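You operate a simulated robot arm through the tools that you are given. There is no shell and no other tool. Be economical: measure what you need, move in short steps, check, and stop when the job is done.

The job below is to be done with a simulated two-armed robot. You get a single attempt, and the scene is never put back.

TASK
Wipe up the spill on the top of the grey steel table with the rag and put it back.

It is judged by the outcome, as a careful person would: the job done as asked, and still so three seconds after it is handed in. It fails if anything else is knocked over, pushed out of place, dropped, spilled or broken.

THE ROBOT
Two 7-joint arms with two-finger parallel grippers on one trunk, on a base that drives. Base frame: it is fixed to the floor where the robot stands at the start and does not move with it; the origin is under the middle of the robot, x ahead of it, y to its left, z up; the surface under the hand at the start is at about z = 800. Readings come in mm, rad, newtons and seconds.
The left shoulder is at the start at [121, 174, 1056], the right one opposite. With the tool pointing down near the work surface each hand reaches from about 360 to 760 mm from the robot's upright axis, wherever it stands, measured 20 degrees to its own side. Payload 3.6 kg a hand.
Tool frame (each hand has its own): the origin (TCP) lies between the finger pads and is the grasp point; the fingertips stand 30 mm ahead of it; z points along the fingers, y is the line along which they close. The gripper opens to 110 mm. The fingers are 20 mm wide and 10 mm thick; the gripper's body (48 by 112 mm) begins 55 mm behind the TCP.
Orientation is that of the tool frame in the base frame, as a unit quaternion [w, x, y, z]. With the fingers straight down and closing along the base's y, the tool's x points along the base's -x, its y along +y and its z along -z.

THE INTERFACE
- The arms move only by the tool nudge_tool. It takes "left_series", "right_series" or both (then of equal length, played together; a hand with none holds still); each is text: rows parted by semicolons, each of 7 numbers parted by spaces: the shift along the base's x, y, z in mm, then the turn, a rotation vector about the base's x, y, z in rad, then the gripper command, from -1 (fully open) to 1 (shut), values between in proportion. In form: x y z wx wy wz grip; .... A call has 1 to 20 rows; each row is the pose to reach, as a shift and turn from the pose commanded when the call began. Each row takes 0.2 s and may step no farther than 50 mm and 0.15 rad from the row before; otherwise, or with a gripper value out of range, the whole call is refused. Where a pose cannot be reached the arm comes as near as it can. A force on the tool above 40 N (or 10 N above the force at the start of the call, whichever is more), or a blocked arm, ends the call early, and 0.2 s more pass. The fingers move at their own pace (about 153 mm/s each) and stop on an object; they squeeze with about 42 N. The grip force told is the motor's: it shows also when the fingers shut on nothing. Time passes only in rows, and 0.2 s behind the last, so rows that repeat a pose let the fingers close. It gives the time, the measured TCP pose, the force on the tool (base axes), the opening and the grip force at its end, in the units of the frame above (readings bear some noise), with the torque about the TCP (base axes, N m) and any sound that the robot's microphone picked up.
- Cameras (640 x 400 px; columns grow to the right, rows downward): "scene" is now at [224.9, -5.5, 1218]; the picture's right is [-0.06, -1.00, 0.00], its down [-0.66, 0.04, -0.75] and it looks along [0.75, -0.05, -0.66] (base axes); focal length 214 px, centre (320, 200). "left" rides on the left gripper at [73, -17, -103] in its tool frame; the picture's right is [0.23, 0.97, 0.00], its down [-0.76, 0.18, -0.62] and it looks along [-0.61, 0.14, 0.78] (tool axes); focal length 222 px, centre (320, 200). "right" rides on the right gripper at [72, 17, -103] in its tool frame; the picture's right is [-0.23, 0.97, 0.00], its down [-0.76, -0.18, -0.62] and it looks along [-0.61, -0.14, 0.78] (tool axes); focal length 222 px, centre (320, 200). There is no depth. A picture from a camera that has moved, and an enlarged one, comes with that camera's place and axes in the base frame and with its lens.
- grab_frame(camera): a new picture of that camera. The clock stands still meanwhile.
- move_column(by): slides the trunk up (or, below 0, down) by that many mm; the arms and the scene camera ride with it, the base frame stays. It gives what a move gives, with no picture.
- drive_base(legs): drives the robot by 1 to 6 legs, each [ahead, left, turn to the left] in mm, mm and rad, along the robot's own axes; the way and the turn of a leg run together, so that a leg with both is an arc; at most 1500 mm and 3.142 rad a leg. The arms and the cameras ride along, it lands a little off, and it stops where it bumps. It gives what a move gives.
- turn_head(pan, tilt): turns the head with the scene camera to pan (to the left, within 1.501 rad either way) and tilt (down, from -0.506 to 1.204), counted from straight ahead of the robot. It gives what a move gives.
- enlarge(camera, box): a new picture of the part [left, top, right, bottom] of that camera's present view, enlarged. The clock stands still meanwhile.
- finish_job(): hands the job in; it is judged then, once.

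Go step by step. Nothing tells you exact positions but the pictures and the camera data: compare them with the known pose of the tool, close in by small moves and look again before you grip or let go. The budget is 120 turns and 100 pictures, counting those below and the enlarged ones. Unless the task says otherwise, let go and move clear before handing in, and close with one line.

The tools are called after "Call:" as a command line: name --argument value ..., lists and objects as JSON in quotes. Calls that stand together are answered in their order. nudge_tool: Moves the arms, as the interface text tells. Its arguments: {"type":"object","properties":{"left_series":{"type":"string"},"right_series":{"type":"string"}},"required":[]} The other tools are called the same way: move_column (by) slides the trunk up or down; drive_base (legs) drives the base; turn_head (pan, tilt) turns the head that bears the scene camera; grab_frame (camera) takes a picture; enlarge (camera, box) takes an enlarged picture of a part of a camera's view; finish_job () hands the job in.

At the start:

```text
time_s: 0.0
left_ee_pos: [395.5, 113.0, 1059.1]
left_tool_rot: [-0.001, -0.001, 1.0, 0.0]
left_contact_force: [-0.3, -0.2, 0.6]
left_torque: [0.0, 0.02, 0.0]
left_gripper_width: 109.9
left_grip_force: 0.2
right_ee_pos: [362.4, -197.3, 1068.2]
right_tool_rot: [-0.001, 0.0, 1.0, 0.0]
right_contact_force: [0.4, -0.4, 0.4]
right_torque: [-0.02, 0.0, -0.04]
right_gripper_width: 110.3
right_grip_force: 0.1
trunk travel left (down, up): [-175.0, 588.0]
robot x, y, heading: [1.2, -0.2, -0.001]
head pan, tilt: [-0.061, 0.716]
```

scene: 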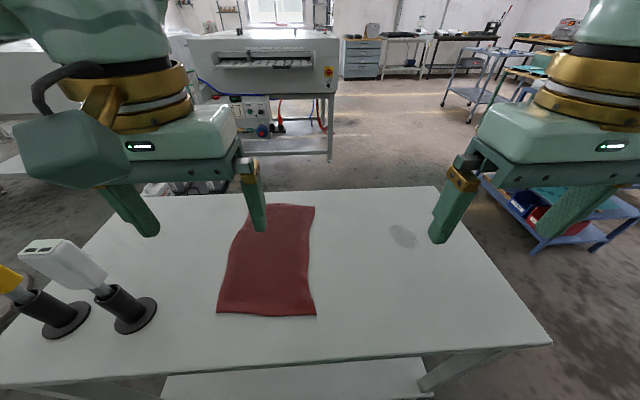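
right: 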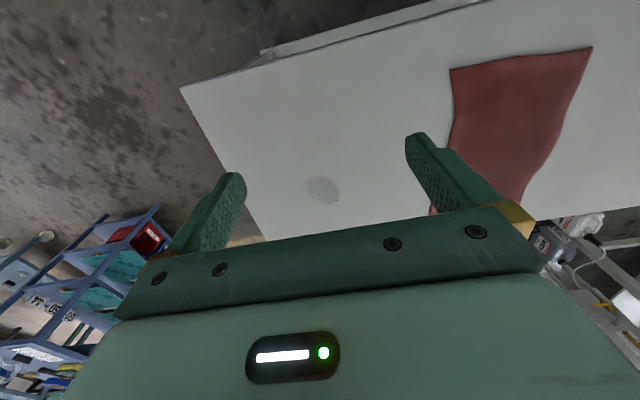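
left: 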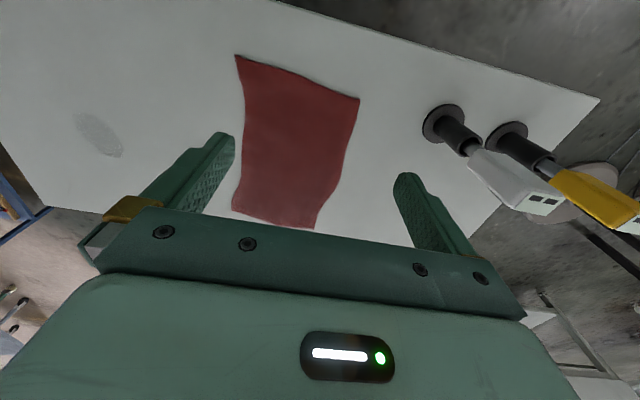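

I see a red rag at about x 380–690, y -20–170 on the table, and a grey spill near (552, -237). I'll look more closely at both before moving.

Call:
enlarge --camera "scene" --box '[200, 180, 460, 342]'

Call:
enlarge --camera "right" --box '[240, 20, 620, 257]'

```text
2.46 times, centred on (330, 261) of scene
camera zoom: at [224.9, -5.5, 1218.0], right [-0.06, -1.0, 0.0], down [-0.66, 0.04, -0.75], along [0.75, -0.05, -0.66], focal length 528 px, centre (295, 50)
```

zoom: 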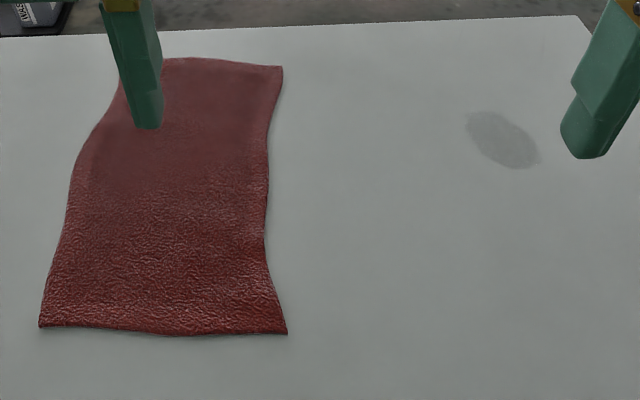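

```text
1.68 times, centred on (430, 138) of right
camera zoom: at [288.8, -179.1, 1171.9], right [0.23, 0.97, 0.0], down [0.76, -0.18, 0.62], along [0.61, -0.14, -0.78], focal length 374 px, centre (135, 304)
```

zoom: 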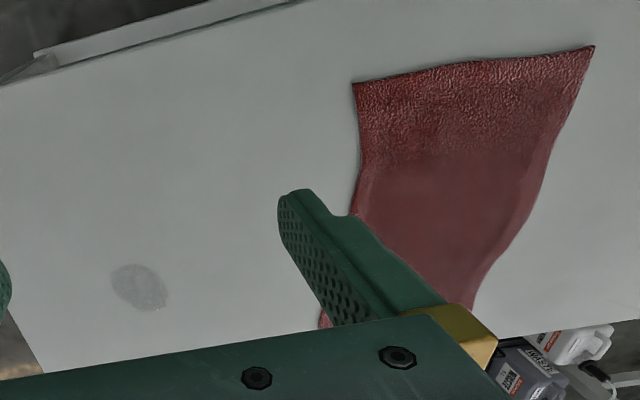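

Pictures agree: table z≈800, spill at about (553,-236), roughly 85 x 55 mm; the rag spans y 0–180 around x 510. I'll lift the left hand aside and bring the right hand over the rag.

Call:
nudge_tool --left_series "0 10 40 0 0 0 -1; 0 35 70 0 0 0 -1; 0 65 90 0 0 0 -1; 0 95 100 0 0 0 -1; 0 120 100 0 0 0 -1; 0 120 100 0 0 0 -1; 0 120 100 0 0 0 -1; 0 120 100 0 0 0 -1; 0 120 100 0 0 0 -1; 0 120 100 0 0 0 -1" --right_series "20 10 -10 0 0 0 -1; 40 30 -20 0 0 0 -1; 60 60 -35 0 0 0 -1; 80 90 -50 0 0 0 -0.5; 100 120 -65 0 0 0 0; 120 150 -80 0 0 0 0; 140 180 -95 0 0 0 0; 160 210 -110 0 0 0 0; 168 242 -130 0 0 0 0; 168 242 -130 0 0 0 0"

Call:
grab_frame --camera "right"

Call:
grab_frame --camera "scene"

```text
time_s: 2.2
left_ee_pos: [398.2, 230.2, 1160.9]
left_tool_rot: [-0.001, -0.001, 1.0, 0.0]
left_contact_force: [-0.6, 1.0, 0.0]
left_torque: [0.02, 0.0, 0.0]
left_gripper_width: 110.2
left_grip_force: 0.2
right_ee_pos: [529.8, 46.1, 939.0]
right_tool_rot: [-0.001, 0.0, 1.0, 0.0]
right_contact_force: [0.3, -0.7, -0.6]
right_torque: [0.0, 0.0, 0.04]
right_gripper_width: 55.0
right_grip_force: 0.0
trunk travel left (down, up): [-175.0, 588.0]
robot x, y, heading: [0.1, -3.8, -0.002]
head pan, tilt: [-0.061, 0.716]
```

```text
94 pictures are left
camera right: at [456.5, 63.4, 1042.9], right [0.23, 0.97, 0.0], down [0.76, -0.18, 0.62], along [0.61, -0.14, -0.78], focal length 222 px, centre (320, 200)
```

right: 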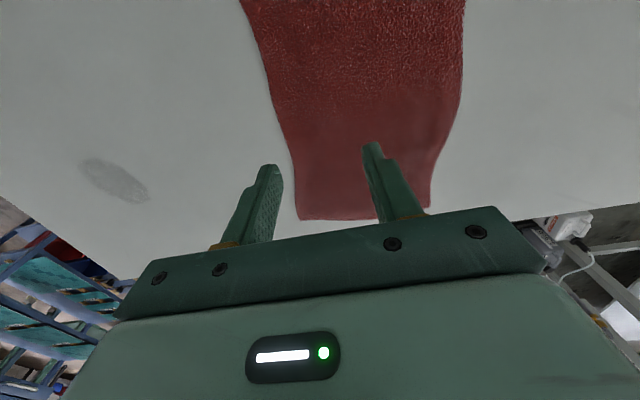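

```text
93 pictures are left
camera scene: at [224.7, -5.8, 1218.0], right [-0.06, -1.0, 0.0], down [-0.66, 0.04, -0.75], along [0.75, -0.05, -0.66], focal length 214 px, centre (320, 200)
```

scene: 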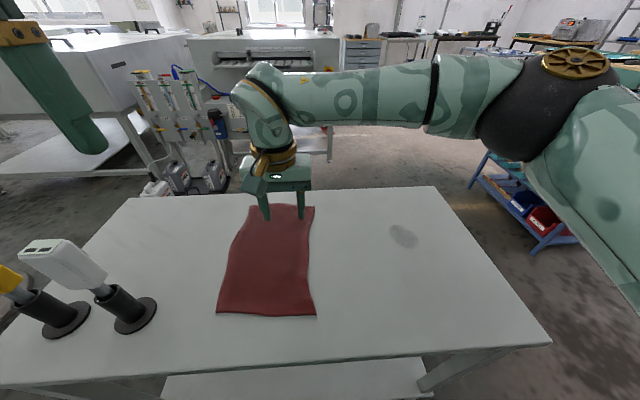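

The hand is over the rag with room to centre it. I'll shift 30 mm left and descend to just above the cloth.

Call:
nudge_tool --right_series "0 10 -20 0 0 0 0; 0 20 -40 0 0 0 0; 0 30 -60 0 0 0 0; 0 30 -80 0 0 0 0; 0 30 -95 0 0 0 0; 0 30 -100 0 0 0 0"

Call:
grab_frame --camera "right"

```text
time_s: 3.6
left_ee_pos: [397.8, 231.2, 1160.5]
left_tool_rot: [-0.002, -0.001, 1.0, -0.002]
left_contact_force: [-0.8, 0.6, 0.3]
left_torque: [0.01, 0.01, 0.02]
left_gripper_width: 109.8
left_grip_force: 0.1
right_ee_pos: [528.7, 75.9, 838.7]
right_tool_rot: [-0.001, 0.0, 1.0, -0.001]
right_contact_force: [0.0, -1.4, 0.0]
right_torque: [-0.02, 0.02, 0.03]
right_gripper_width: 55.1
right_grip_force: 0.1
trunk travel left (down, up): [-175.0, 588.0]
robot x, y, heading: [-0.8, -0.1, 0.0]
head pan, tilt: [-0.061, 0.716]
```

```text
92 pictures are left
camera right: at [455.7, 93.4, 942.5], right [0.23, 0.97, 0.0], down [0.76, -0.18, 0.62], along [0.61, -0.14, -0.78], focal length 222 px, centre (320, 200)
```

right: 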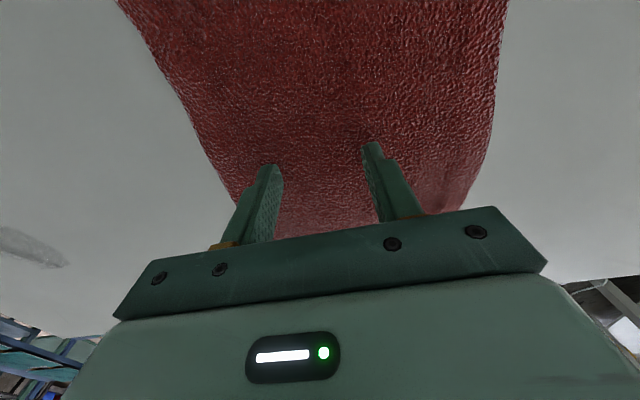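

Tips are about 8 mm above the table, over the middle of the rag. I'll creep down until there is contact.

Call:
nudge_tool --right_series "0 0 -3 0 0 0 0; 0 0 -6 0 0 0 0; 0 0 -8 0 0 0 0; 0 0 -9 0 0 0 0"

```text
time_s: 4.6
left_ee_pos: [395.7, 231.1, 1163.6]
left_tool_rot: [0.0, -0.001, 1.0, -0.001]
left_contact_force: [-0.1, -0.7, -0.3]
left_torque: [0.01, -0.02, 0.03]
left_gripper_width: 110.1
left_grip_force: 0.1
right_ee_pos: [529.5, 77.2, 833.0]
right_tool_rot: [0.001, 0.0, 1.0, 0.001]
right_contact_force: [0.5, 3.2, 26.2]
right_torque: [0.09, 0.08, 0.03]
right_gripper_width: 55.0
right_grip_force: 0.1
trunk travel left (down, up): [-175.0, 588.0]
robot x, y, heading: [3.6, 1.9, 0.004]
head pan, tilt: [-0.061, 0.716]
```

Contact at TCP z≈833 with 26 N. Now I'll close on a fold of cloth.

Call:
nudge_tool --right_series "0 0 1 0 0 0 0.4; 0 0 1 0 0 0 0.8; 0 0 1 0 0 0 1; 0 0 1 0 0 0 1; 0 0 1 0 0 0 1"

Call:
grab_frame --camera "right"

```text
time_s: 5.8
left_ee_pos: [396.4, 232.1, 1162.2]
left_tool_rot: [0.001, -0.001, 1.0, 0.0]
left_contact_force: [0.6, 0.0, 0.1]
left_torque: [-0.03, 0.0, 0.0]
left_gripper_width: 110.2
left_grip_force: 0.1
right_ee_pos: [529.3, 75.8, 832.4]
right_tool_rot: [0.002, 0.0, 1.0, 0.0]
right_contact_force: [1.3, 2.8, 36.4]
right_torque: [0.09, 0.05, -0.02]
right_gripper_width: 6.3
right_grip_force: 41.6
trunk travel left (down, up): [-175.0, 588.0]
robot x, y, heading: [1.6, 1.6, 0.004]
head pan, tilt: [-0.061, 0.716]
```

```text
91 pictures are left
camera right: at [455.3, 93.5, 936.3], right [0.23, 0.97, 0.0], down [0.76, -0.18, 0.63], along [0.61, -0.14, -0.78], focal length 222 px, centre (320, 200)
```

right: 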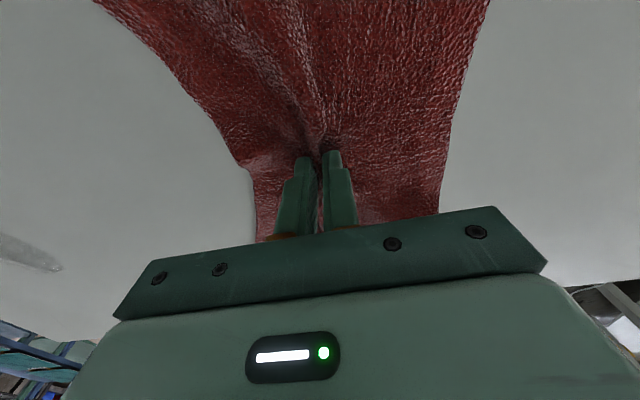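

The rag is gripped (6 mm of cloth). I'll ease up slightly and slide it right toward the spill.

Call:
nudge_tool --right_series "0 0 6 0 0 0 1; 0 -15 10 0 0 0 1; 0 -40 10 0 0 0 1; 0 -70 10 0 0 0 1; 0 -100 10 0 0 0 1; 0 -130 10 0 0 0 1; 0 -160 10 0 0 0 1; 0 -180 10 0 0 0 1"

Call:
grab_frame --camera "scene"

```text
time_s: 7.6
left_ee_pos: [398.6, 230.3, 1161.3]
left_tool_rot: [-0.001, -0.002, 1.0, 0.0]
left_contact_force: [-0.3, -0.5, 1.2]
left_torque: [0.0, 0.02, 0.02]
left_gripper_width: 109.9
left_grip_force: 0.2
right_ee_pos: [528.2, -103.3, 842.4]
right_tool_rot: [-0.001, -0.001, 1.0, 0.0]
right_contact_force: [-0.1, -0.7, -0.5]
right_torque: [-0.03, 0.02, -0.01]
right_gripper_width: 4.9
right_grip_force: 42.2
trunk travel left (down, up): [-175.0, 588.0]
robot x, y, heading: [-0.2, 1.8, 0.004]
head pan, tilt: [-0.061, 0.716]
```

```text
90 pictures are left
camera scene: at [224.9, -5.5, 1217.9], right [-0.06, -1.0, 0.0], down [-0.66, 0.04, -0.75], along [0.75, -0.05, -0.66], focal length 214 px, centre (320, 200)
```

scene: 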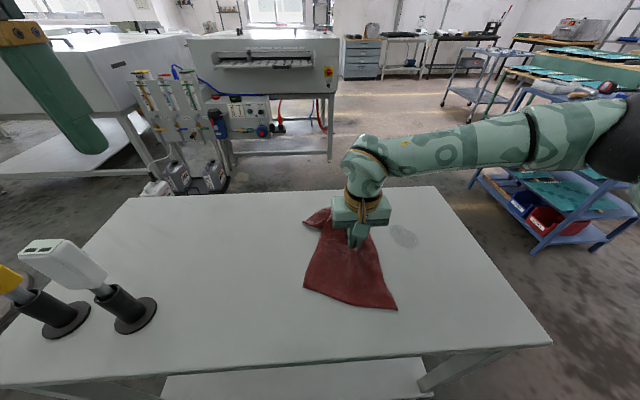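

The rag follows well. I'll move it over the spill and press lightly while wiping across it.

Call:
nudge_tool --right_series "10 -25 0 0 0 0 1; 25 -50 0 0 0 0 1; 25 -75 -3 0 0 0 1; 25 -95 -6 0 0 0 1; 25 -115 -8 0 0 0 1; 25 -135 -8 0 0 0 1; 25 -155 -8 0 0 0 1; 25 -175 -8 0 0 0 1; 25 -195 -8 0 0 0 1"

Call:
grab_frame --camera "scene"

Call:
grab_frame --camera "right"

```text
time_s: 9.6
left_ee_pos: [397.3, 231.6, 1160.3]
left_tool_rot: [-0.001, -0.001, 1.0, -0.001]
left_contact_force: [0.2, 0.3, 0.0]
left_torque: [-0.03, 0.0, -0.02]
left_gripper_width: 110.0
left_grip_force: 0.1
right_ee_pos: [552.6, -295.9, 833.5]
right_tool_rot: [0.0, -0.001, 1.0, 0.0]
right_contact_force: [0.9, 4.5, 10.9]
right_torque: [0.11, 0.04, -0.05]
right_gripper_width: 5.4
right_grip_force: 42.0
trunk travel left (down, up): [-175.0, 588.0]
robot x, y, heading: [0.7, 8.1, 0.002]
head pan, tilt: [-0.061, 0.716]
```

```text
89 pictures are left
camera scene: at [223.9, -4.9, 1218.2], right [-0.06, -1.0, 0.0], down [-0.65, 0.04, -0.75], along [0.75, -0.05, -0.66], focal length 214 px, centre (320, 200)
```

scene: 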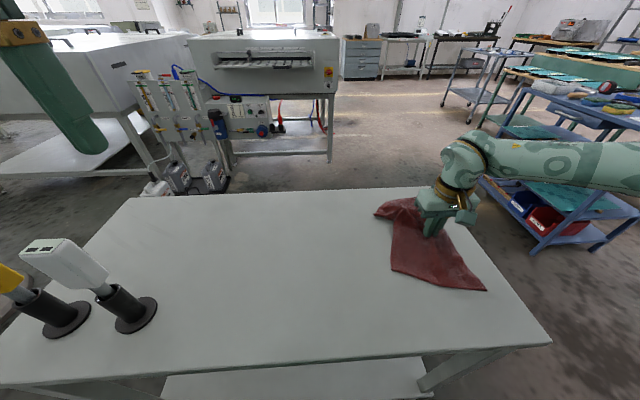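

```text
88 pictures are left
camera right: at [479.7, -279.3, 937.6], right [0.23, 0.97, 0.0], down [0.76, -0.18, 0.62], along [0.61, -0.14, -0.78], focal length 222 px, centre (320, 200)
```

right: 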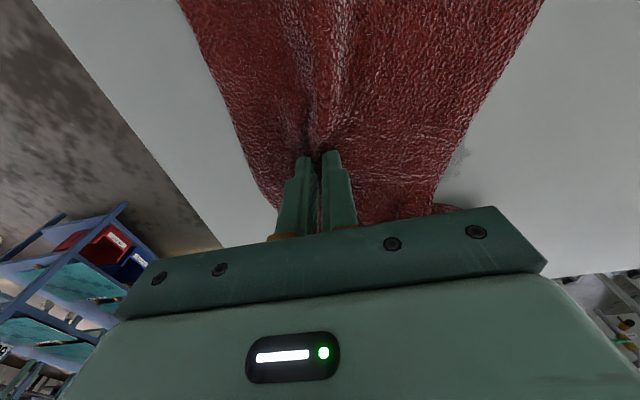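

The first pass took most of it; a trace is visible near (571,-205). I'll go back and forth along several lines.

Call:
nudge_tool --right_series "10 20 -1 0 0 0 1; 20 40 -1 0 0 0 1; 22 60 -1 0 0 0 1; 22 80 -1 0 0 0 1; 22 100 -1 0 0 0 1; 22 125 -1 0 0 0 1; 35 125 -1 0 0 0 1; 40 105 -1 0 0 0 1; 40 80 -1 0 0 0 1; 40 55 -1 0 0 0 1; 35 30 -1 0 0 0 1; 10 20 -1 0 0 0 1; -15 10 -1 0 0 0 1; -25 20 -1 0 0 0 1; -25 40 -1 0 0 0 1; -20 60 -1 0 0 0 1; -10 80 -1 0 0 0 1; 0 100 -1 0 0 0 1; 0 125 -1 0 0 0 1; 0 150 -1 0 0 0 1"

Call:
grab_frame --camera "scene"

Call:
grab_frame --camera "right"

```text
time_s: 13.8
left_ee_pos: [395.2, 229.7, 1161.6]
left_tool_rot: [0.001, -0.001, 1.0, -0.001]
left_contact_force: [-0.2, 0.0, -1.3]
left_torque: [-0.01, 0.02, 0.02]
left_gripper_width: 110.3
left_grip_force: 0.1
right_ee_pos: [553.3, -148.3, 832.9]
right_tool_rot: [0.0, 0.001, 1.0, 0.0]
right_contact_force: [0.5, -8.1, 28.3]
right_torque: [-0.23, -0.04, -0.01]
right_gripper_width: 5.1
right_grip_force: 42.1
trunk travel left (down, up): [-175.0, 588.0]
robot x, y, heading: [3.4, 2.2, -0.002]
head pan, tilt: [-0.061, 0.716]
```

```text
87 pictures are left
camera scene: at [222.7, -5.4, 1218.5], right [-0.06, -1.0, 0.0], down [-0.65, 0.04, -0.76], along [0.75, -0.05, -0.66], focal length 214 px, centre (320, 200)
```

scene: 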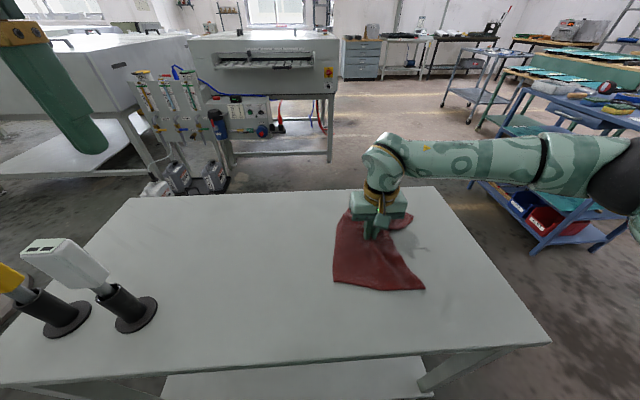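

```text
86 pictures are left
camera right: at [481.0, -130.5, 936.5], right [0.23, 0.97, 0.0], down [0.76, -0.18, 0.62], along [0.61, -0.14, -0.78], focal length 222 px, centre (320, 200)
```

right: 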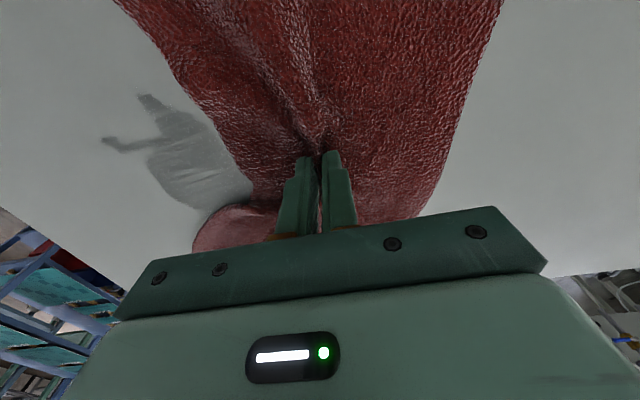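

There still seems to be a wet patch to the right of the hand. Let me zoom in.

Call:
enlarge --camera "scene" --box '[340, 190, 500, 290]'

Call:
enlarge --camera "right" --box '[60, 60, 320, 240]'

```text
4.00 times, centred on (420, 240) of scene
camera zoom: at [222.7, -5.4, 1218.5], right [-0.06, -1.0, 0.0], down [-0.65, 0.04, -0.76], along [0.75, -0.05, -0.66], focal length 858 px, centre (-80, 40)
```

zoom: 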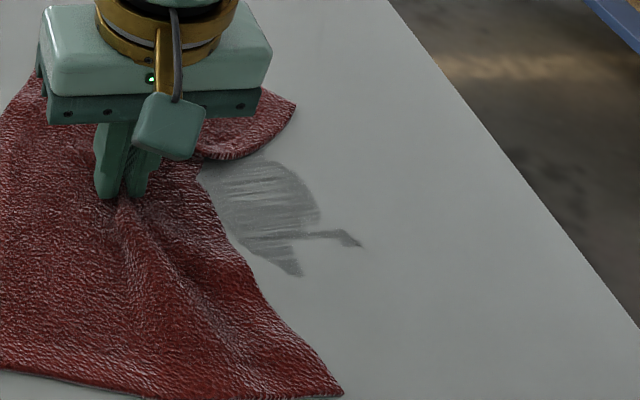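

```text
2.22 times, centred on (190, 150) of right
camera zoom: at [481.0, -130.5, 936.5], right [0.23, 0.97, 0.0], down [0.76, -0.18, 0.62], along [0.61, -0.14, -0.78], focal length 494 px, centre (609, 311)
```

zoom: 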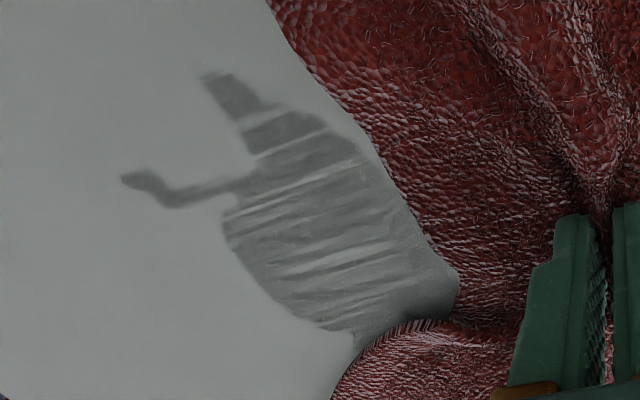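

The tip only wipes narrow streaks, so the patch remains over about x 485–575, y -195–-270. I'll do a systematic raster with close spacing.

Call:
nudge_tool --right_series "-30 -15 0 0 0 0 1; -53 -34 0 0 0 0 1; -53 -74 0 0 0 0 1; -53 -114 0 0 0 0 1; -53 -154 0 0 0 0 1; -41 -154 0 0 0 0 1; -41 -114 0 0 0 0 1; -41 -74 0 0 0 0 1; -41 -34 0 0 0 0 1; -29 -34 0 0 0 0 1; -29 -74 0 0 0 0 1; -29 -114 0 0 0 0 1; -29 -154 0 0 0 0 1; -17 -154 0 0 0 0 1; -17 -114 0 0 0 0 1; -17 -74 0 0 0 0 1; -17 -34 0 0 0 0 1; -17 0 0 0 0 0 1; -17 20 0 0 0 0 1"

Call:
enlarge --camera "scene" --box '[340, 190, 500, 290]'

Call:
enlarge --camera "right" --box '[0, 0, 320, 240]'

```text
time_s: 15.4
left_ee_pos: [396.4, 230.6, 1160.9]
left_tool_rot: [-0.001, -0.001, 1.0, -0.001]
left_contact_force: [-0.6, -0.6, 0.6]
left_torque: [0.0, 0.02, 0.0]
left_gripper_width: 109.9
left_grip_force: 0.1
right_ee_pos: [512.9, -276.9, 833.7]
right_tool_rot: [0.004, 0.003, 1.0, -0.001]
right_contact_force: [0.0, 0.4, 17.6]
right_torque: [0.0, 0.08, 0.0]
right_gripper_width: 5.1
right_grip_force: 42.5
trunk travel left (down, up): [-175.0, 588.0]
robot x, y, heading: [-1.0, -0.6, -0.004]
head pan, tilt: [-0.061, 0.716]
stopped in row 7 (right hand): the force on the tool passed its limit at 41 N (the readings are from after the stop); the commanded pose is now the measured one
```

```text
4.00 times, centred on (420, 240) of scene
camera zoom: at [223.5, -4.6, 1217.9], right [-0.06, -1.0, 0.0], down [-0.65, 0.04, -0.76], along [0.75, -0.05, -0.66], focal length 858 px, centre (-80, 40)
```

zoom: 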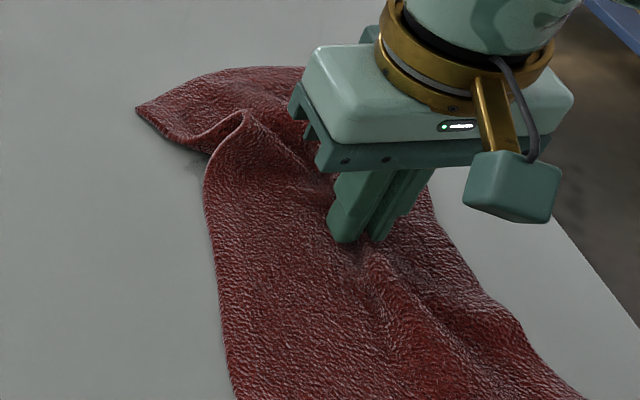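

```text
1.67 times, centred on (160, 120) of right
camera zoom: at [439.6, -260.2, 936.2], right [0.23, 0.97, 0.0], down [0.76, -0.18, 0.63], along [0.61, -0.15, -0.78], focal length 370 px, centre (587, 333)
```

zoom: 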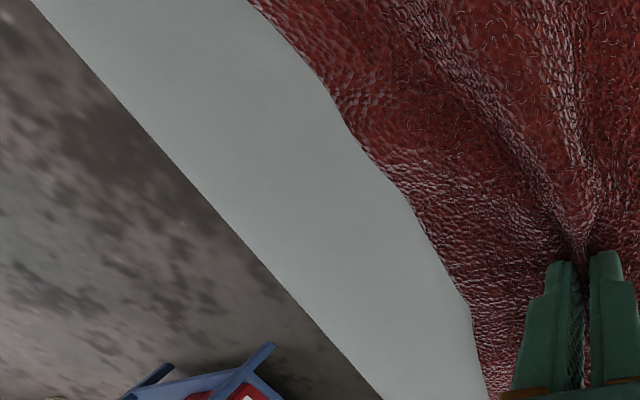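

Force limit stopped it midway; I'll resume the raster slightly lighter.

Call:
nudge_tool --right_series "0 30 -1 0 0 0 1; 0 60 -1 0 0 0 1; 0 90 -1 0 0 0 1; 6 105 -1 0 0 0 1; 12 90 -1 0 0 0 1; 12 60 -1 0 0 0 1; 12 30 -1 0 0 0 1; 12 0 -1 0 0 0 1; 24 0 -1 0 0 0 1; 24 30 -1 0 0 0 1; 24 60 -1 0 0 0 1; 24 90 -1 0 0 0 1; 30 105 -1 0 0 0 1; 36 90 -1 0 0 0 1; 36 60 -1 0 0 0 1; 36 30 -1 0 0 0 1; 36 0 -1 0 0 0 1; 36 -10 -1 0 0 0 1"

Call:
grab_frame --camera "right"

```text
time_s: 17.6
left_ee_pos: [397.1, 229.3, 1161.6]
left_tool_rot: [0.0, 0.001, 1.0, -0.001]
left_contact_force: [-0.7, 0.3, -0.2]
left_torque: [0.0, 0.01, 0.01]
left_gripper_width: 110.0
left_grip_force: 0.1
right_ee_pos: [539.5, -249.7, 832.2]
right_tool_rot: [0.006, 0.005, 1.0, -0.001]
right_contact_force: [-4.0, 2.9, 17.3]
right_torque: [0.07, 0.14, -0.03]
right_gripper_width: 4.5
right_grip_force: 42.5
trunk travel left (down, up): [-175.0, 588.0]
robot x, y, heading: [-1.2, -1.0, -0.005]
head pan, tilt: [-0.061, 0.716]
stopped in row 11 (right hand): the force on the tool passed its limit at 40 N (the readings are from after the stop); the commanded pose is now the measured one
```

```text
81 pictures are left
camera right: at [464.9, -232.1, 935.9], right [0.24, 0.97, 0.0], down [0.75, -0.18, 0.63], along [0.62, -0.15, -0.77], focal length 222 px, centre (320, 200)
```

right: 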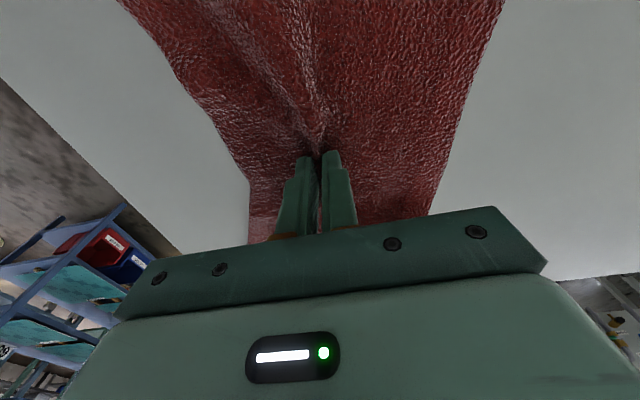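

I'll raise by about 1 mm and continue the lines at x 540–580.

Call:
nudge_tool --right_series "0 0 1 0 0 0 1; 0 30 1 0 0 0 1; 0 60 1 0 0 0 1; 6 80 1 0 0 0 1; 12 60 1 0 0 0 1; 12 30 1 0 0 0 1; 12 0 1 0 0 0 1; 12 -30 1 0 0 0 1; 24 -30 1 0 0 0 1; 24 0 1 0 0 0 1; 24 30 1 0 0 0 1; 24 60 1 0 0 0 1; 30 75 1 0 0 0 1; 36 60 1 0 0 0 1; 36 30 1 0 0 0 1; 36 0 1 0 0 0 1; 36 30 1 0 0 0 1; 36 60 1 0 0 0 1; 30 100 1 0 0 0 1; 30 140 1 0 0 0 1"

Call:
enlarge --camera "scene" --box '[340, 190, 500, 290]'

Call:
grab_frame --camera "right"

```text
time_s: 21.8
left_ee_pos: [397.2, 229.0, 1160.7]
left_tool_rot: [0.0, 0.002, 1.0, -0.001]
left_contact_force: [-0.2, 0.1, 0.4]
left_torque: [-0.01, 0.01, -0.02]
left_gripper_width: 110.0
left_grip_force: 0.0
right_ee_pos: [567.4, -109.9, 833.1]
right_tool_rot: [0.003, 0.005, 1.0, -0.003]
right_contact_force: [0.0, -1.5, 11.2]
right_torque: [-0.08, 0.05, 0.04]
right_gripper_width: 5.1
right_grip_force: 42.1
trunk travel left (down, up): [-175.0, 588.0]
robot x, y, heading: [-3.4, 3.0, -0.005]
head pan, tilt: [-0.061, 0.716]
```

```text
4.00 times, centred on (420, 240) of scene
camera zoom: at [223.9, -6.5, 1218.0], right [-0.06, -1.0, 0.0], down [-0.65, 0.04, -0.75], along [0.75, -0.05, -0.66], focal length 858 px, centre (-80, 40)
```

zoom: 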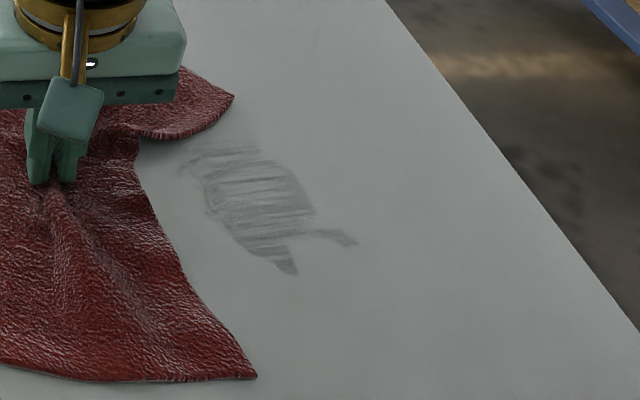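

```text
79 pictures are left
camera right: at [493.3, -91.6, 936.5], right [0.24, 0.97, 0.0], down [0.76, -0.18, 0.63], along [0.61, -0.15, -0.78], focal length 222 px, centre (320, 200)
```

right: 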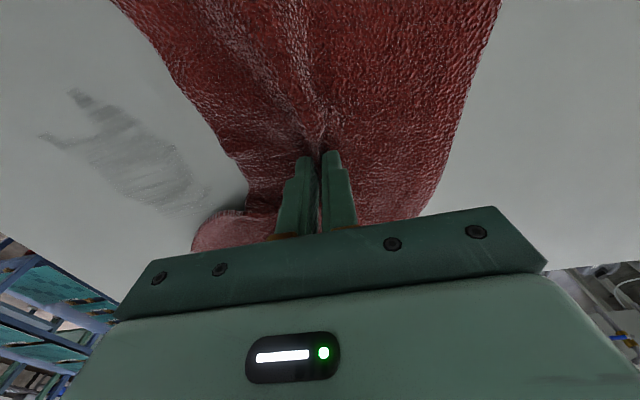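

The spill is fading in streaks, so repeated passes work. I'll go on with a finer raster over the whole patch, starting at the far side.

Call:
nudge_tool --right_series "20 -35 0 0 0 0 1; 40 -70 0 0 0 0 1; 40 -107 0 0 0 0 1; 40 -144 0 0 0 0 1; 36 -180 0 0 0 0 1; 32 -144 0 0 0 0 1; 32 -107 0 0 0 0 1; 28 -70 0 0 0 0 1; 24 -107 0 0 0 0 1; 24 -144 0 0 0 0 1; 20 -180 0 0 0 0 1; 16 -144 0 0 0 0 1; 16 -107 0 0 0 0 1; 12 -70 0 0 0 0 1; 8 -107 0 0 0 0 1; 8 -144 0 0 0 0 1; 4 -180 0 0 0 0 1; 0 -144 0 0 0 0 1; 0 -107 0 0 0 0 1; -4 -70 0 0 0 0 1"

Call:
nudge_tool --right_series "-4 -37 0 0 0 0 1; -4 -74 0 0 0 0 1; -8 -110 0 0 0 0 1; -12 -74 0 0 0 0 1; -12 -37 0 0 0 0 1; -16 0 0 0 0 0 1; -20 -37 0 0 0 0 1; -20 -74 0 0 0 0 1; -24 -110 0 0 0 0 1; -28 -74 0 0 0 0 1; -28 -37 0 0 0 0 1; -32 0 0 0 0 0 1; -36 -37 0 0 0 0 1; -36 -74 0 0 0 0 1; -40 -110 0 0 0 0 1; -44 -74 0 0 0 0 1; -44 -37 0 0 0 0 1; -44 0 0 0 0 0 1; -44 40 0 0 0 0 1; -44 80 0 0 0 0 1"

Call:
enlarge --camera "scene" --box '[340, 190, 500, 290]'

```text
time_s: 26.0
left_ee_pos: [397.8, 229.1, 1160.9]
left_tool_rot: [0.0, 0.002, 1.0, -0.001]
left_contact_force: [0.1, 0.5, 0.6]
left_torque: [-0.03, -0.01, 0.02]
left_gripper_width: 109.9
left_grip_force: 0.1
right_ee_pos: [566.0, -184.0, 832.9]
right_tool_rot: [0.003, 0.005, 1.0, -0.003]
right_contact_force: [-1.0, -4.4, 14.7]
right_torque: [-0.19, 0.06, 0.05]
right_gripper_width: 5.0
right_grip_force: 41.9
trunk travel left (down, up): [-175.0, 588.0]
robot x, y, heading: [-0.8, 1.5, -0.006]
head pan, tilt: [-0.061, 0.716]
```

```text
time_s: 30.2
left_ee_pos: [396.2, 227.8, 1163.3]
left_tool_rot: [0.002, 0.002, 1.0, -0.001]
left_contact_force: [0.2, -0.7, -0.6]
left_torque: [0.0, 0.01, 0.02]
left_gripper_width: 110.1
left_grip_force: 0.0
right_ee_pos: [518.7, -101.2, 833.9]
right_tool_rot: [0.006, 0.005, 1.0, -0.002]
right_contact_force: [0.4, -9.0, 33.8]
right_torque: [-0.28, 0.12, 0.03]
right_gripper_width: 5.0
right_grip_force: 42.1
trunk travel left (down, up): [-175.0, 588.0]
robot x, y, heading: [-1.8, -0.0, -0.004]
head pan, tilt: [-0.061, 0.716]
```

```text
4.00 times, centred on (420, 240) of scene
camera zoom: at [222.0, -7.0, 1218.7], right [-0.07, -1.0, 0.0], down [-0.65, 0.04, -0.76], along [0.75, -0.05, -0.65], focal length 858 px, centre (-80, 40)
```

zoom: 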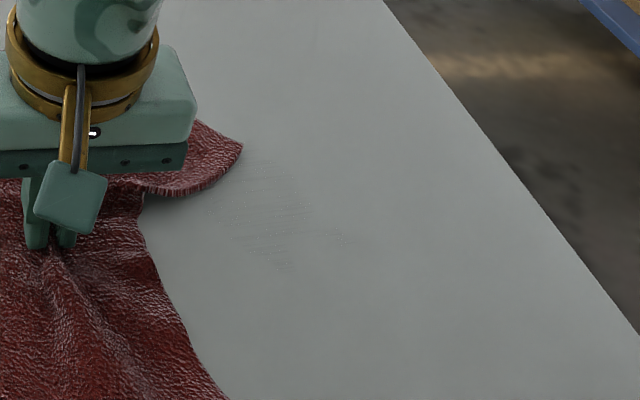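

Nearly clean, only faint specks remain. One more full raster over the same area.

Call:
nudge_tool --right_series "-5 -40 0 0 0 0 1; -10 -80 0 0 0 0 1; -10 -117 0 0 0 0 1; -10 -154 0 0 0 0 1; -6 -195 0 0 0 0 1; -2 -154 0 0 0 0 1; -2 -117 0 0 0 0 1; 2 -80 0 0 0 0 1; 6 -117 0 0 0 0 1; 6 -154 0 0 0 0 1; 10 -195 0 0 0 0 1; 14 -154 0 0 0 0 1; 14 -117 0 0 0 0 1; 18 -80 0 0 0 0 1; 22 -117 0 0 0 0 1; 22 -154 0 0 0 0 1; 26 -195 0 0 0 0 1; 30 -154 0 0 0 0 1; 30 -117 0 0 0 0 1; 34 -80 0 0 0 0 1"

Call:
nudge_tool --right_series "4 -37 0 0 0 0 1; 4 -74 0 0 0 0 1; 8 -110 0 0 0 0 1; 12 -74 0 0 0 0 1; 12 -37 0 0 0 0 1; 16 0 0 0 0 0 1; 20 -37 0 0 0 0 1; 20 -74 0 0 0 0 1; 24 -110 0 0 0 0 1; 28 -74 0 0 0 0 1; 28 -37 0 0 0 0 1; 32 0 0 0 0 0 1; 36 -37 0 0 0 0 1; 36 -74 0 0 0 0 1; 40 -110 0 0 0 0 1; 44 -74 0 0 0 0 1; 44 -37 0 0 0 0 1; 44 0 0 0 0 0 1; 44 40 0 0 0 0 1; 34 80 0 0 0 0 1"

Call:
enlarge --camera "scene" --box '[340, 190, 500, 290]'

Call:
grab_frame --camera "right"

```text
time_s: 34.4
left_ee_pos: [397.0, 227.5, 1163.0]
left_tool_rot: [0.001, 0.002, 1.0, -0.001]
left_contact_force: [0.3, 0.6, 0.0]
left_torque: [0.01, -0.01, -0.02]
left_gripper_width: 110.1
left_grip_force: 0.3
right_ee_pos: [555.6, -182.2, 833.5]
right_tool_rot: [0.006, 0.005, 1.0, -0.002]
right_contact_force: [-0.3, -6.3, 26.4]
right_torque: [-0.23, 0.07, 0.01]
right_gripper_width: 5.0
right_grip_force: 42.2
trunk travel left (down, up): [-175.0, 588.0]
robot x, y, heading: [-1.6, -1.1, -0.004]
head pan, tilt: [-0.061, 0.716]
```

```text
time_s: 38.6
left_ee_pos: [395.9, 228.6, 1162.5]
left_tool_rot: [0.001, 0.002, 1.0, 0.0]
left_contact_force: [-0.3, 0.0, -0.7]
left_torque: [0.01, 0.0, 0.04]
left_gripper_width: 110.1
left_grip_force: 0.0
right_ee_pos: [586.8, -99.7, 833.0]
right_tool_rot: [0.008, 0.006, 1.0, -0.002]
right_contact_force: [3.9, -9.8, 38.7]
right_torque: [-0.33, 0.0, 0.05]
right_gripper_width: 5.3
right_grip_force: 42.5
trunk travel left (down, up): [-175.0, 588.0]
robot x, y, heading: [-2.0, -1.5, -0.004]
head pan, tilt: [-0.061, 0.716]
```

```text
4.00 times, centred on (420, 240) of scene
camera zoom: at [221.6, -7.0, 1218.8], right [-0.07, -1.0, 0.0], down [-0.65, 0.04, -0.76], along [0.75, -0.05, -0.65], focal length 858 px, centre (-80, 40)
```

zoom: 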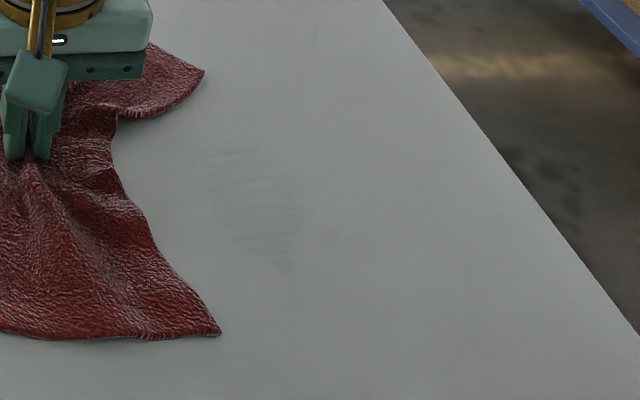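

```text
76 pictures are left
camera right: at [513.1, -80.7, 935.3], right [0.24, 0.97, 0.0], down [0.75, -0.18, 0.64], along [0.62, -0.15, -0.77], focal length 222 px, centre (320, 200)
```

right: 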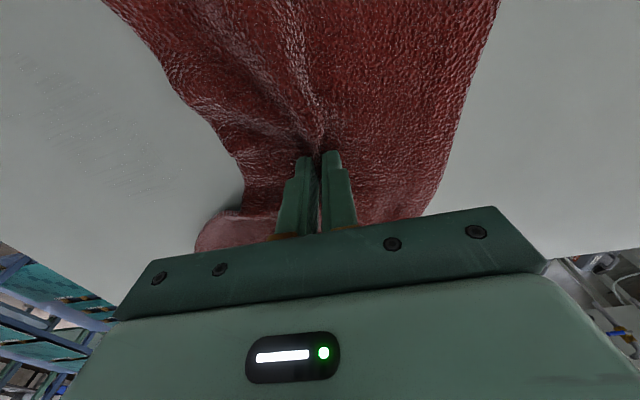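

Faint specks remain. I'll do crosswise strokes along x to catch them.

Call:
nudge_tool --right_series "0 -45 0.7 0 0 0 1; 18 -88 0.7 0 0 0 1; -17 -90 0.7 0 0 0 1; -52 -92 0.7 0 0 0 1; -87 -94 0.7 0 0 0 1; -52 -98 0.7 0 0 0 1; -17 -100 0.7 0 0 0 1; 18 -102 0.7 0 0 0 1; -17 -108 0.7 0 0 0 1; -52 -110 0.7 0 0 0 1; -87 -112 0.7 0 0 0 1; -52 -116 0.7 0 0 0 1; -17 -118 0.7 0 0 0 1; 18 -120 0.7 0 0 0 1; -17 -126 0.7 0 0 0 1; -52 -128 0.7 0 0 0 1; -87 -130 0.7 0 0 0 1; -52 -134 0.7 0 0 0 1; -17 -136 0.7 0 0 0 1; 18 -138 0.7 0 0 0 1"

Call:
nudge_tool --right_series "-35 -4 0 0 0 0 1; -70 -6 0 0 0 0 1; -105 -8 0 0 0 0 1; -70 -12 0 0 0 0 1; -35 -14 0 0 0 0 1; 0 -16 0 0 0 0 1; -35 -22 0 0 0 0 1; -70 -24 0 0 0 0 1; -105 -26 0 0 0 0 1; -70 -32 0 0 0 0 1; -35 -34 0 0 0 0 1; 0 -36 0 0 0 0 1; -35 -42 0 0 0 0 1; -70 -44 0 0 0 0 1; -105 -46 0 0 0 0 1; -85 -10 0 0 0 0 1; -75 30 0 0 0 0 1; -65 70 0 0 0 0 1; -55 110 0 0 0 0 1; -55 140 0 0 0 0 1"

Call:
enlarge --camera "scene" --box '[340, 190, 500, 290]'

Call:
grab_frame --camera "right"

```text
time_s: 42.8
left_ee_pos: [397.2, 229.2, 1161.1]
left_tool_rot: [0.0, 0.002, 1.0, -0.001]
left_contact_force: [0.1, 0.0, -0.4]
left_torque: [0.02, 0.0, -0.03]
left_gripper_width: 110.0
left_grip_force: 0.1
right_ee_pos: [607.0, -240.5, 833.6]
right_tool_rot: [0.004, 0.005, 1.0, -0.001]
right_contact_force: [-3.7, 1.0, 11.0]
right_torque: [-0.01, 0.1, 0.03]
right_gripper_width: 5.0
right_grip_force: 41.9
trunk travel left (down, up): [-175.0, 588.0]
robot x, y, heading: [-2.7, -0.1, -0.0]
head pan, tilt: [-0.061, 0.716]
```

```text
time_s: 47.0
left_ee_pos: [397.5, 226.9, 1162.1]
left_tool_rot: [0.0, 0.002, 1.0, 0.0]
left_contact_force: [-0.4, -0.3, 0.4]
left_torque: [-0.01, -0.01, -0.02]
left_gripper_width: 110.1
left_grip_force: 0.0
right_ee_pos: [555.1, -100.5, 832.5]
right_tool_rot: [0.005, 0.004, 1.0, -0.002]
right_contact_force: [-1.1, -4.7, 18.5]
right_torque: [-0.14, 0.02, 0.01]
right_gripper_width: 4.7
right_grip_force: 42.0
trunk travel left (down, up): [-175.0, 588.0]
robot x, y, heading: [1.9, -3.5, -0.004]
head pan, tilt: [-0.061, 0.716]
```

```text
4.00 times, centred on (420, 240) of scene
camera zoom: at [223.2, -6.9, 1218.3], right [-0.06, -1.0, 0.0], down [-0.65, 0.04, -0.76], along [0.75, -0.05, -0.66], focal length 858 px, centre (-80, 40)
```

zoom: 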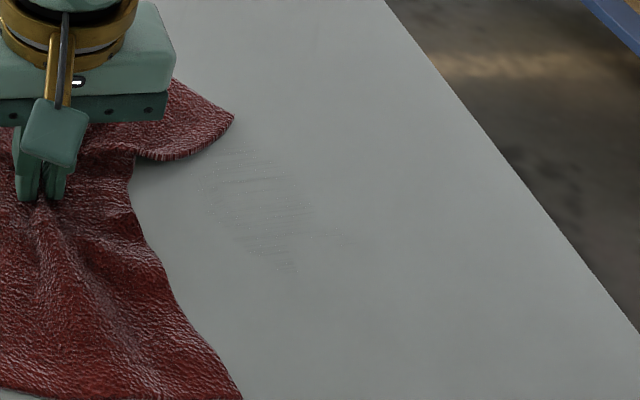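

```text
74 pictures are left
camera right: at [480.6, -82.8, 936.0], right [0.24, 0.97, 0.0], down [0.75, -0.18, 0.63], along [0.61, -0.15, -0.78], focal length 222 px, centre (320, 200)
```

right: 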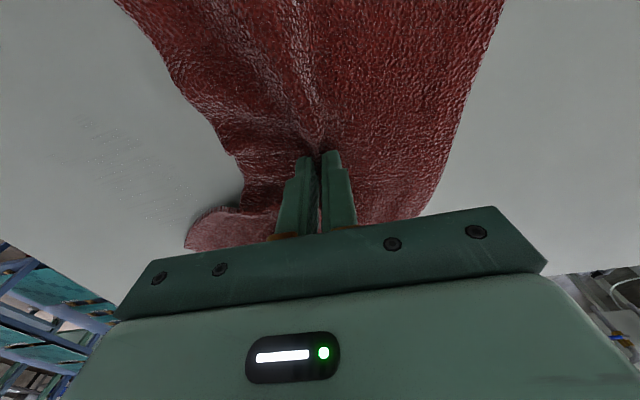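

It keeps improving; only a faint trace remains. Two more y-direction passes on offset lines.

Call:
nudge_tool --right_series "10 -45 0 0 0 0 1; 35 -85 0 0 0 0 1; 35 -120 0 0 0 0 1; 35 -155 0 0 0 0 1; 32 -190 0 0 0 0 1; 29 -155 0 0 0 0 1; 29 -120 0 0 0 0 1; 26 -85 0 0 0 0 1; 23 -120 0 0 0 0 1; 23 -155 0 0 0 0 1; 20 -190 0 0 0 0 1; 17 -155 0 0 0 0 1; 17 -120 0 0 0 0 1; 14 -85 0 0 0 0 1; 11 -120 0 0 0 0 1; 11 -155 0 0 0 0 1; 8 -190 0 0 0 0 1; 5 -155 0 0 0 0 1; 5 -120 0 0 0 0 1; 2 -85 0 0 0 0 1"

Call:
nudge_tool --right_series "-3 -35 0 0 0 0 1; -3 -70 0 0 0 0 1; -6 -105 0 0 0 0 1; -9 -70 0 0 0 0 1; -9 -35 0 0 0 0 1; -12 0 0 0 0 0 1; -15 -35 0 0 0 0 1; -15 -70 0 0 0 0 1; -18 -105 0 0 0 0 1; -21 -70 0 0 0 0 1; -21 -35 0 0 0 0 1; -24 0 0 0 0 0 1; -27 -35 0 0 0 0 1; -27 -70 0 0 0 0 1; -30 -105 0 0 0 0 1; -33 -70 0 0 0 0 1; -33 -35 0 0 0 0 1; -36 0 0 0 0 0 1; -36 40 0 0 0 0 1; -30 80 0 0 0 0 1"

Call:
enlarge --camera "scene" --box '[340, 190, 500, 290]'

Call:
enlarge --camera "right" --box '[0, 0, 320, 240]'

```text
time_s: 51.4
left_ee_pos: [397.3, 228.5, 1160.9]
left_tool_rot: [0.0, 0.002, 1.0, -0.001]
left_contact_force: [-0.2, 0.8, 0.5]
left_torque: [-0.01, -0.01, -0.04]
left_gripper_width: 109.8
left_grip_force: 0.1
right_ee_pos: [553.7, -185.7, 833.3]
right_tool_rot: [0.008, 0.006, 1.0, 0.0]
right_contact_force: [-4.5, -2.7, 21.6]
right_torque: [-0.11, 0.23, 0.02]
right_gripper_width: 5.0
right_grip_force: 42.2
trunk travel left (down, up): [-175.0, 588.0]
robot x, y, heading: [0.3, -1.6, -0.003]
head pan, tilt: [-0.061, 0.716]
stopped in row 20 (right hand): the force on the tool passed its limit at 41 N (the readings are from after the stop); the commanded pose is now the measured one
```

```text
time_s: 52.3
left_ee_pos: [397.8, 227.8, 1161.7]
left_tool_rot: [0.0, 0.002, 1.0, -0.001]
left_contact_force: [0.2, 0.4, -0.3]
left_torque: [-0.02, 0.02, 0.0]
left_gripper_width: 110.0
left_grip_force: 0.1
right_ee_pos: [548.7, -281.0, 833.1]
right_tool_rot: [0.012, 0.01, 1.0, -0.002]
right_contact_force: [-5.7, -3.3, 21.1]
right_torque: [-0.09, 0.29, 0.04]
right_gripper_width: 4.9
right_grip_force: 42.3
trunk travel left (down, up): [-175.0, 588.0]
robot x, y, heading: [-2.0, 1.2, -0.007]
head pan, tilt: [-0.061, 0.716]
stopped in row 4 (right hand): the force on the tool passed its limit at 45 N (the readings are from after the stop); the commanded pose is now the measured one
```

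```text
4.00 times, centred on (420, 240) of scene
camera zoom: at [223.2, -6.4, 1218.1], right [-0.07, -1.0, 0.0], down [-0.65, 0.04, -0.76], along [0.75, -0.05, -0.66], focal length 858 px, centre (-80, 40)
```

zoom: 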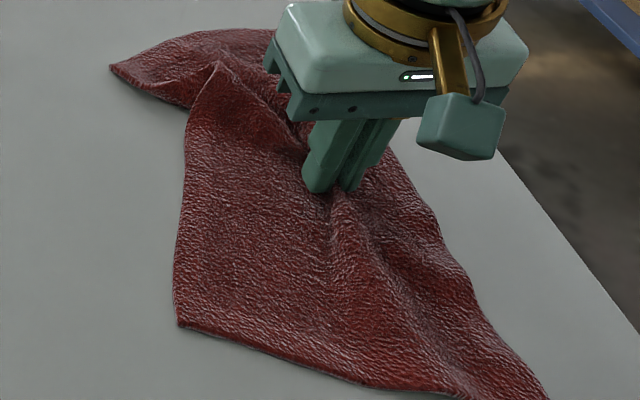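

```text
1.67 times, centred on (160, 120) of right
camera zoom: at [473.4, -261.4, 934.9], right [0.25, 0.97, 0.0], down [0.74, -0.19, 0.64], along [0.62, -0.16, -0.77], focal length 370 px, centre (587, 333)
```

zoom: 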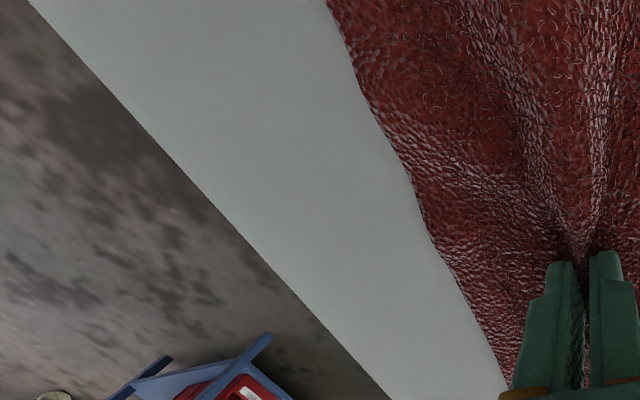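

Small tilt has crept in from the stops; I'll correct it, ease up 0.5 mm, and finish the pass.

Call:
nudge_tool --right_series "0 0 2 0.004 0.024 0.02 1; -3 35 0.5 0.004 0.024 0.02 1; -3 70 0.5 0.004 0.024 0.02 1; -6 95 0.5 0.004 0.024 0.02 1; -9 70 0.5 0.004 0.024 0.02 1; -9 35 0.5 0.004 0.024 0.02 1; -12 0 0.5 0.004 0.024 0.02 1; -15 35 0.5 0.004 0.024 0.02 1; -15 70 0.5 0.004 0.024 0.02 1; -18 95 0.5 0.004 0.024 0.02 1; -21 70 0.5 0.004 0.024 0.02 1; -21 35 0.5 0.004 0.024 0.02 1; -24 0 0.5 0.004 0.024 0.02 1; -27 35 0.5 0.004 0.024 0.02 1; -27 70 0.5 0.004 0.024 0.02 1; -30 95 0.5 0.004 0.024 0.02 1; -25 140 0.5 0.004 0.024 0.02 1; -20 180 1 0.004 0.024 0.02 1"

Call:
enlarge --camera "scene" --box '[340, 190, 500, 290]'

Call:
enlarge --camera "right" --box '[0, 0, 320, 240]'

```text
time_s: 54.4
left_ee_pos: [397.7, 228.8, 1162.0]
left_tool_rot: [0.0, 0.002, 1.0, 0.0]
left_contact_force: [-0.3, 0.6, 0.0]
left_torque: [-0.02, 0.01, 0.0]
left_gripper_width: 109.9
left_grip_force: 0.0
right_ee_pos: [533.5, -218.1, 832.8]
right_tool_rot: [0.002, 0.0, 1.0, 0.0]
right_contact_force: [-4.4, 3.7, 19.7]
right_torque: [0.11, 0.17, -0.03]
right_gripper_width: 4.9
right_grip_force: 42.2
trunk travel left (down, up): [-175.0, 588.0]
robot x, y, heading: [0.6, -0.6, -0.007]
head pan, tilt: [-0.061, 0.716]
stopped in row 10 (right hand): the force on the tool passed its limit at 42 N (the readings are from after the stop); the commanded pose is now the measured one
```

```text
4.00 times, centred on (420, 240) of scene
camera zoom: at [223.4, -6.7, 1218.1], right [-0.07, -1.0, 0.0], down [-0.65, 0.04, -0.76], along [0.75, -0.05, -0.66], focal length 858 px, centre (-80, 40)
```

zoom: 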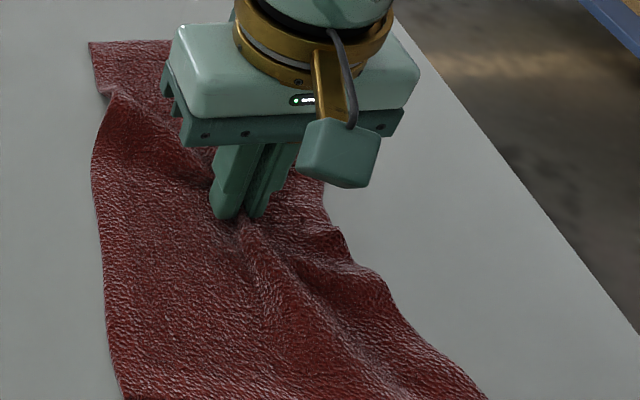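

```text
1.67 times, centred on (160, 120) of right
camera zoom: at [460.3, -200.1, 936.6], right [0.23, 0.97, 0.0], down [0.76, -0.18, 0.62], along [0.61, -0.14, -0.78], focal length 370 px, centre (587, 333)
```

zoom: 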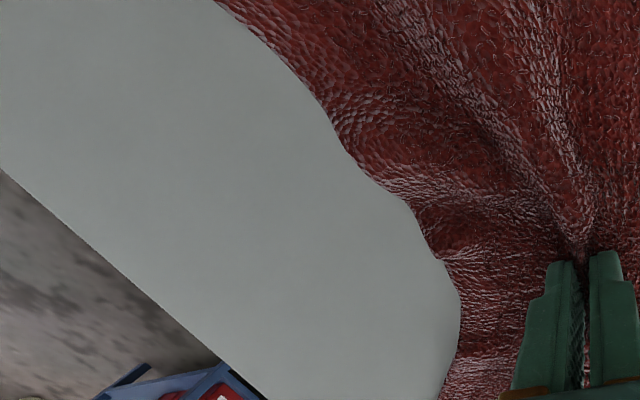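

Continuing a bit lighter with the last lines, then moving off the spot to inspect.

Call:
nudge_tool --right_series "-3 20 1 0 0 0 1; -6 -15 0.8 0 0 0 1; -6 -45 0.8 0 0 0 1; -9 -70 0.8 0 0 0 1; -12 -40 0.8 0 0 0 1; -12 -5 0.8 0 0 0 1; -15 30 0.8 0 0 0 1; -18 0 0.8 0 0 0 1; -18 -35 0.8 0 0 0 1; -18 -70 0.8 0 0 0 1; -10 -35 0.8 0 0 0 1; 0 0 0.8 0 0 0 1; 5 40 1 0 0 0 1; 5 80 2 0 0 0 1; 5 120 4 0 0 0 1; 5 150 6 0 0 0 1"

Call:
enlarge --camera "scene" --box '[340, 190, 500, 290]'

Call:
enlarge --camera "right" --box '[0, 0, 320, 240]'

```text
time_s: 57.8
left_ee_pos: [398.6, 228.3, 1161.4]
left_tool_rot: [-0.001, 0.001, 1.0, -0.001]
left_contact_force: [-0.1, -0.2, -0.1]
left_torque: [0.02, 0.01, 0.01]
left_gripper_width: 110.0
left_grip_force: 0.1
right_ee_pos: [535.6, -68.3, 834.5]
right_tool_rot: [-0.001, 0.0, 1.0, -0.002]
right_contact_force: [-1.3, -0.4, 2.5]
right_torque: [-0.07, 0.02, -0.03]
right_gripper_width: 4.6
right_grip_force: 42.3
trunk travel left (down, up): [-175.0, 588.0]
robot x, y, heading: [-0.3, -0.5, -0.005]
head pan, tilt: [-0.061, 0.716]
```

```text
4.00 times, centred on (420, 240) of scene
camera zoom: at [224.9, -7.2, 1217.7], right [-0.07, -1.0, 0.0], down [-0.66, 0.04, -0.75], along [0.75, -0.05, -0.66], focal length 858 px, centre (-80, 40)
```

zoom: 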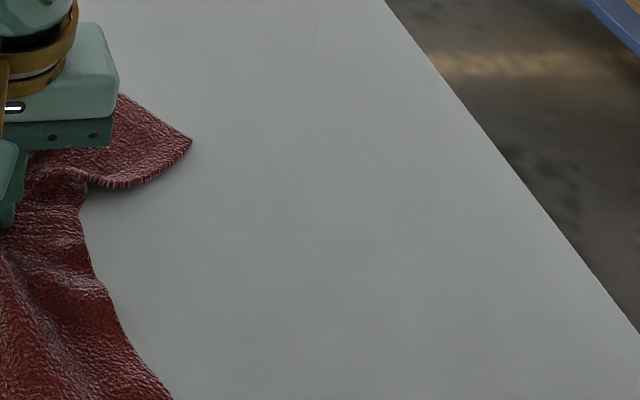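

```text
1.67 times, centred on (160, 120) of right
camera zoom: at [463.1, -50.6, 938.4], right [0.23, 0.97, 0.0], down [0.76, -0.18, 0.62], along [0.6, -0.14, -0.78], focal length 370 px, centre (587, 333)
```

zoom: 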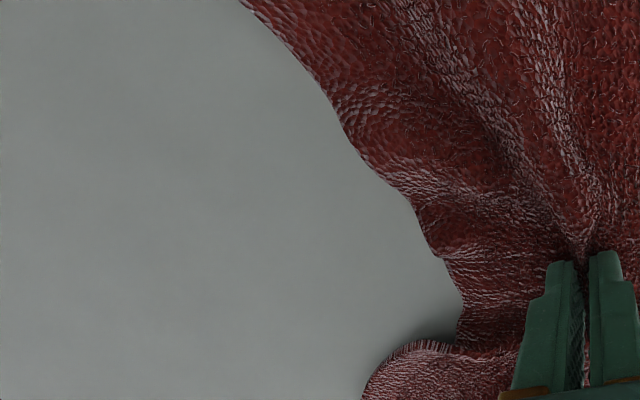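

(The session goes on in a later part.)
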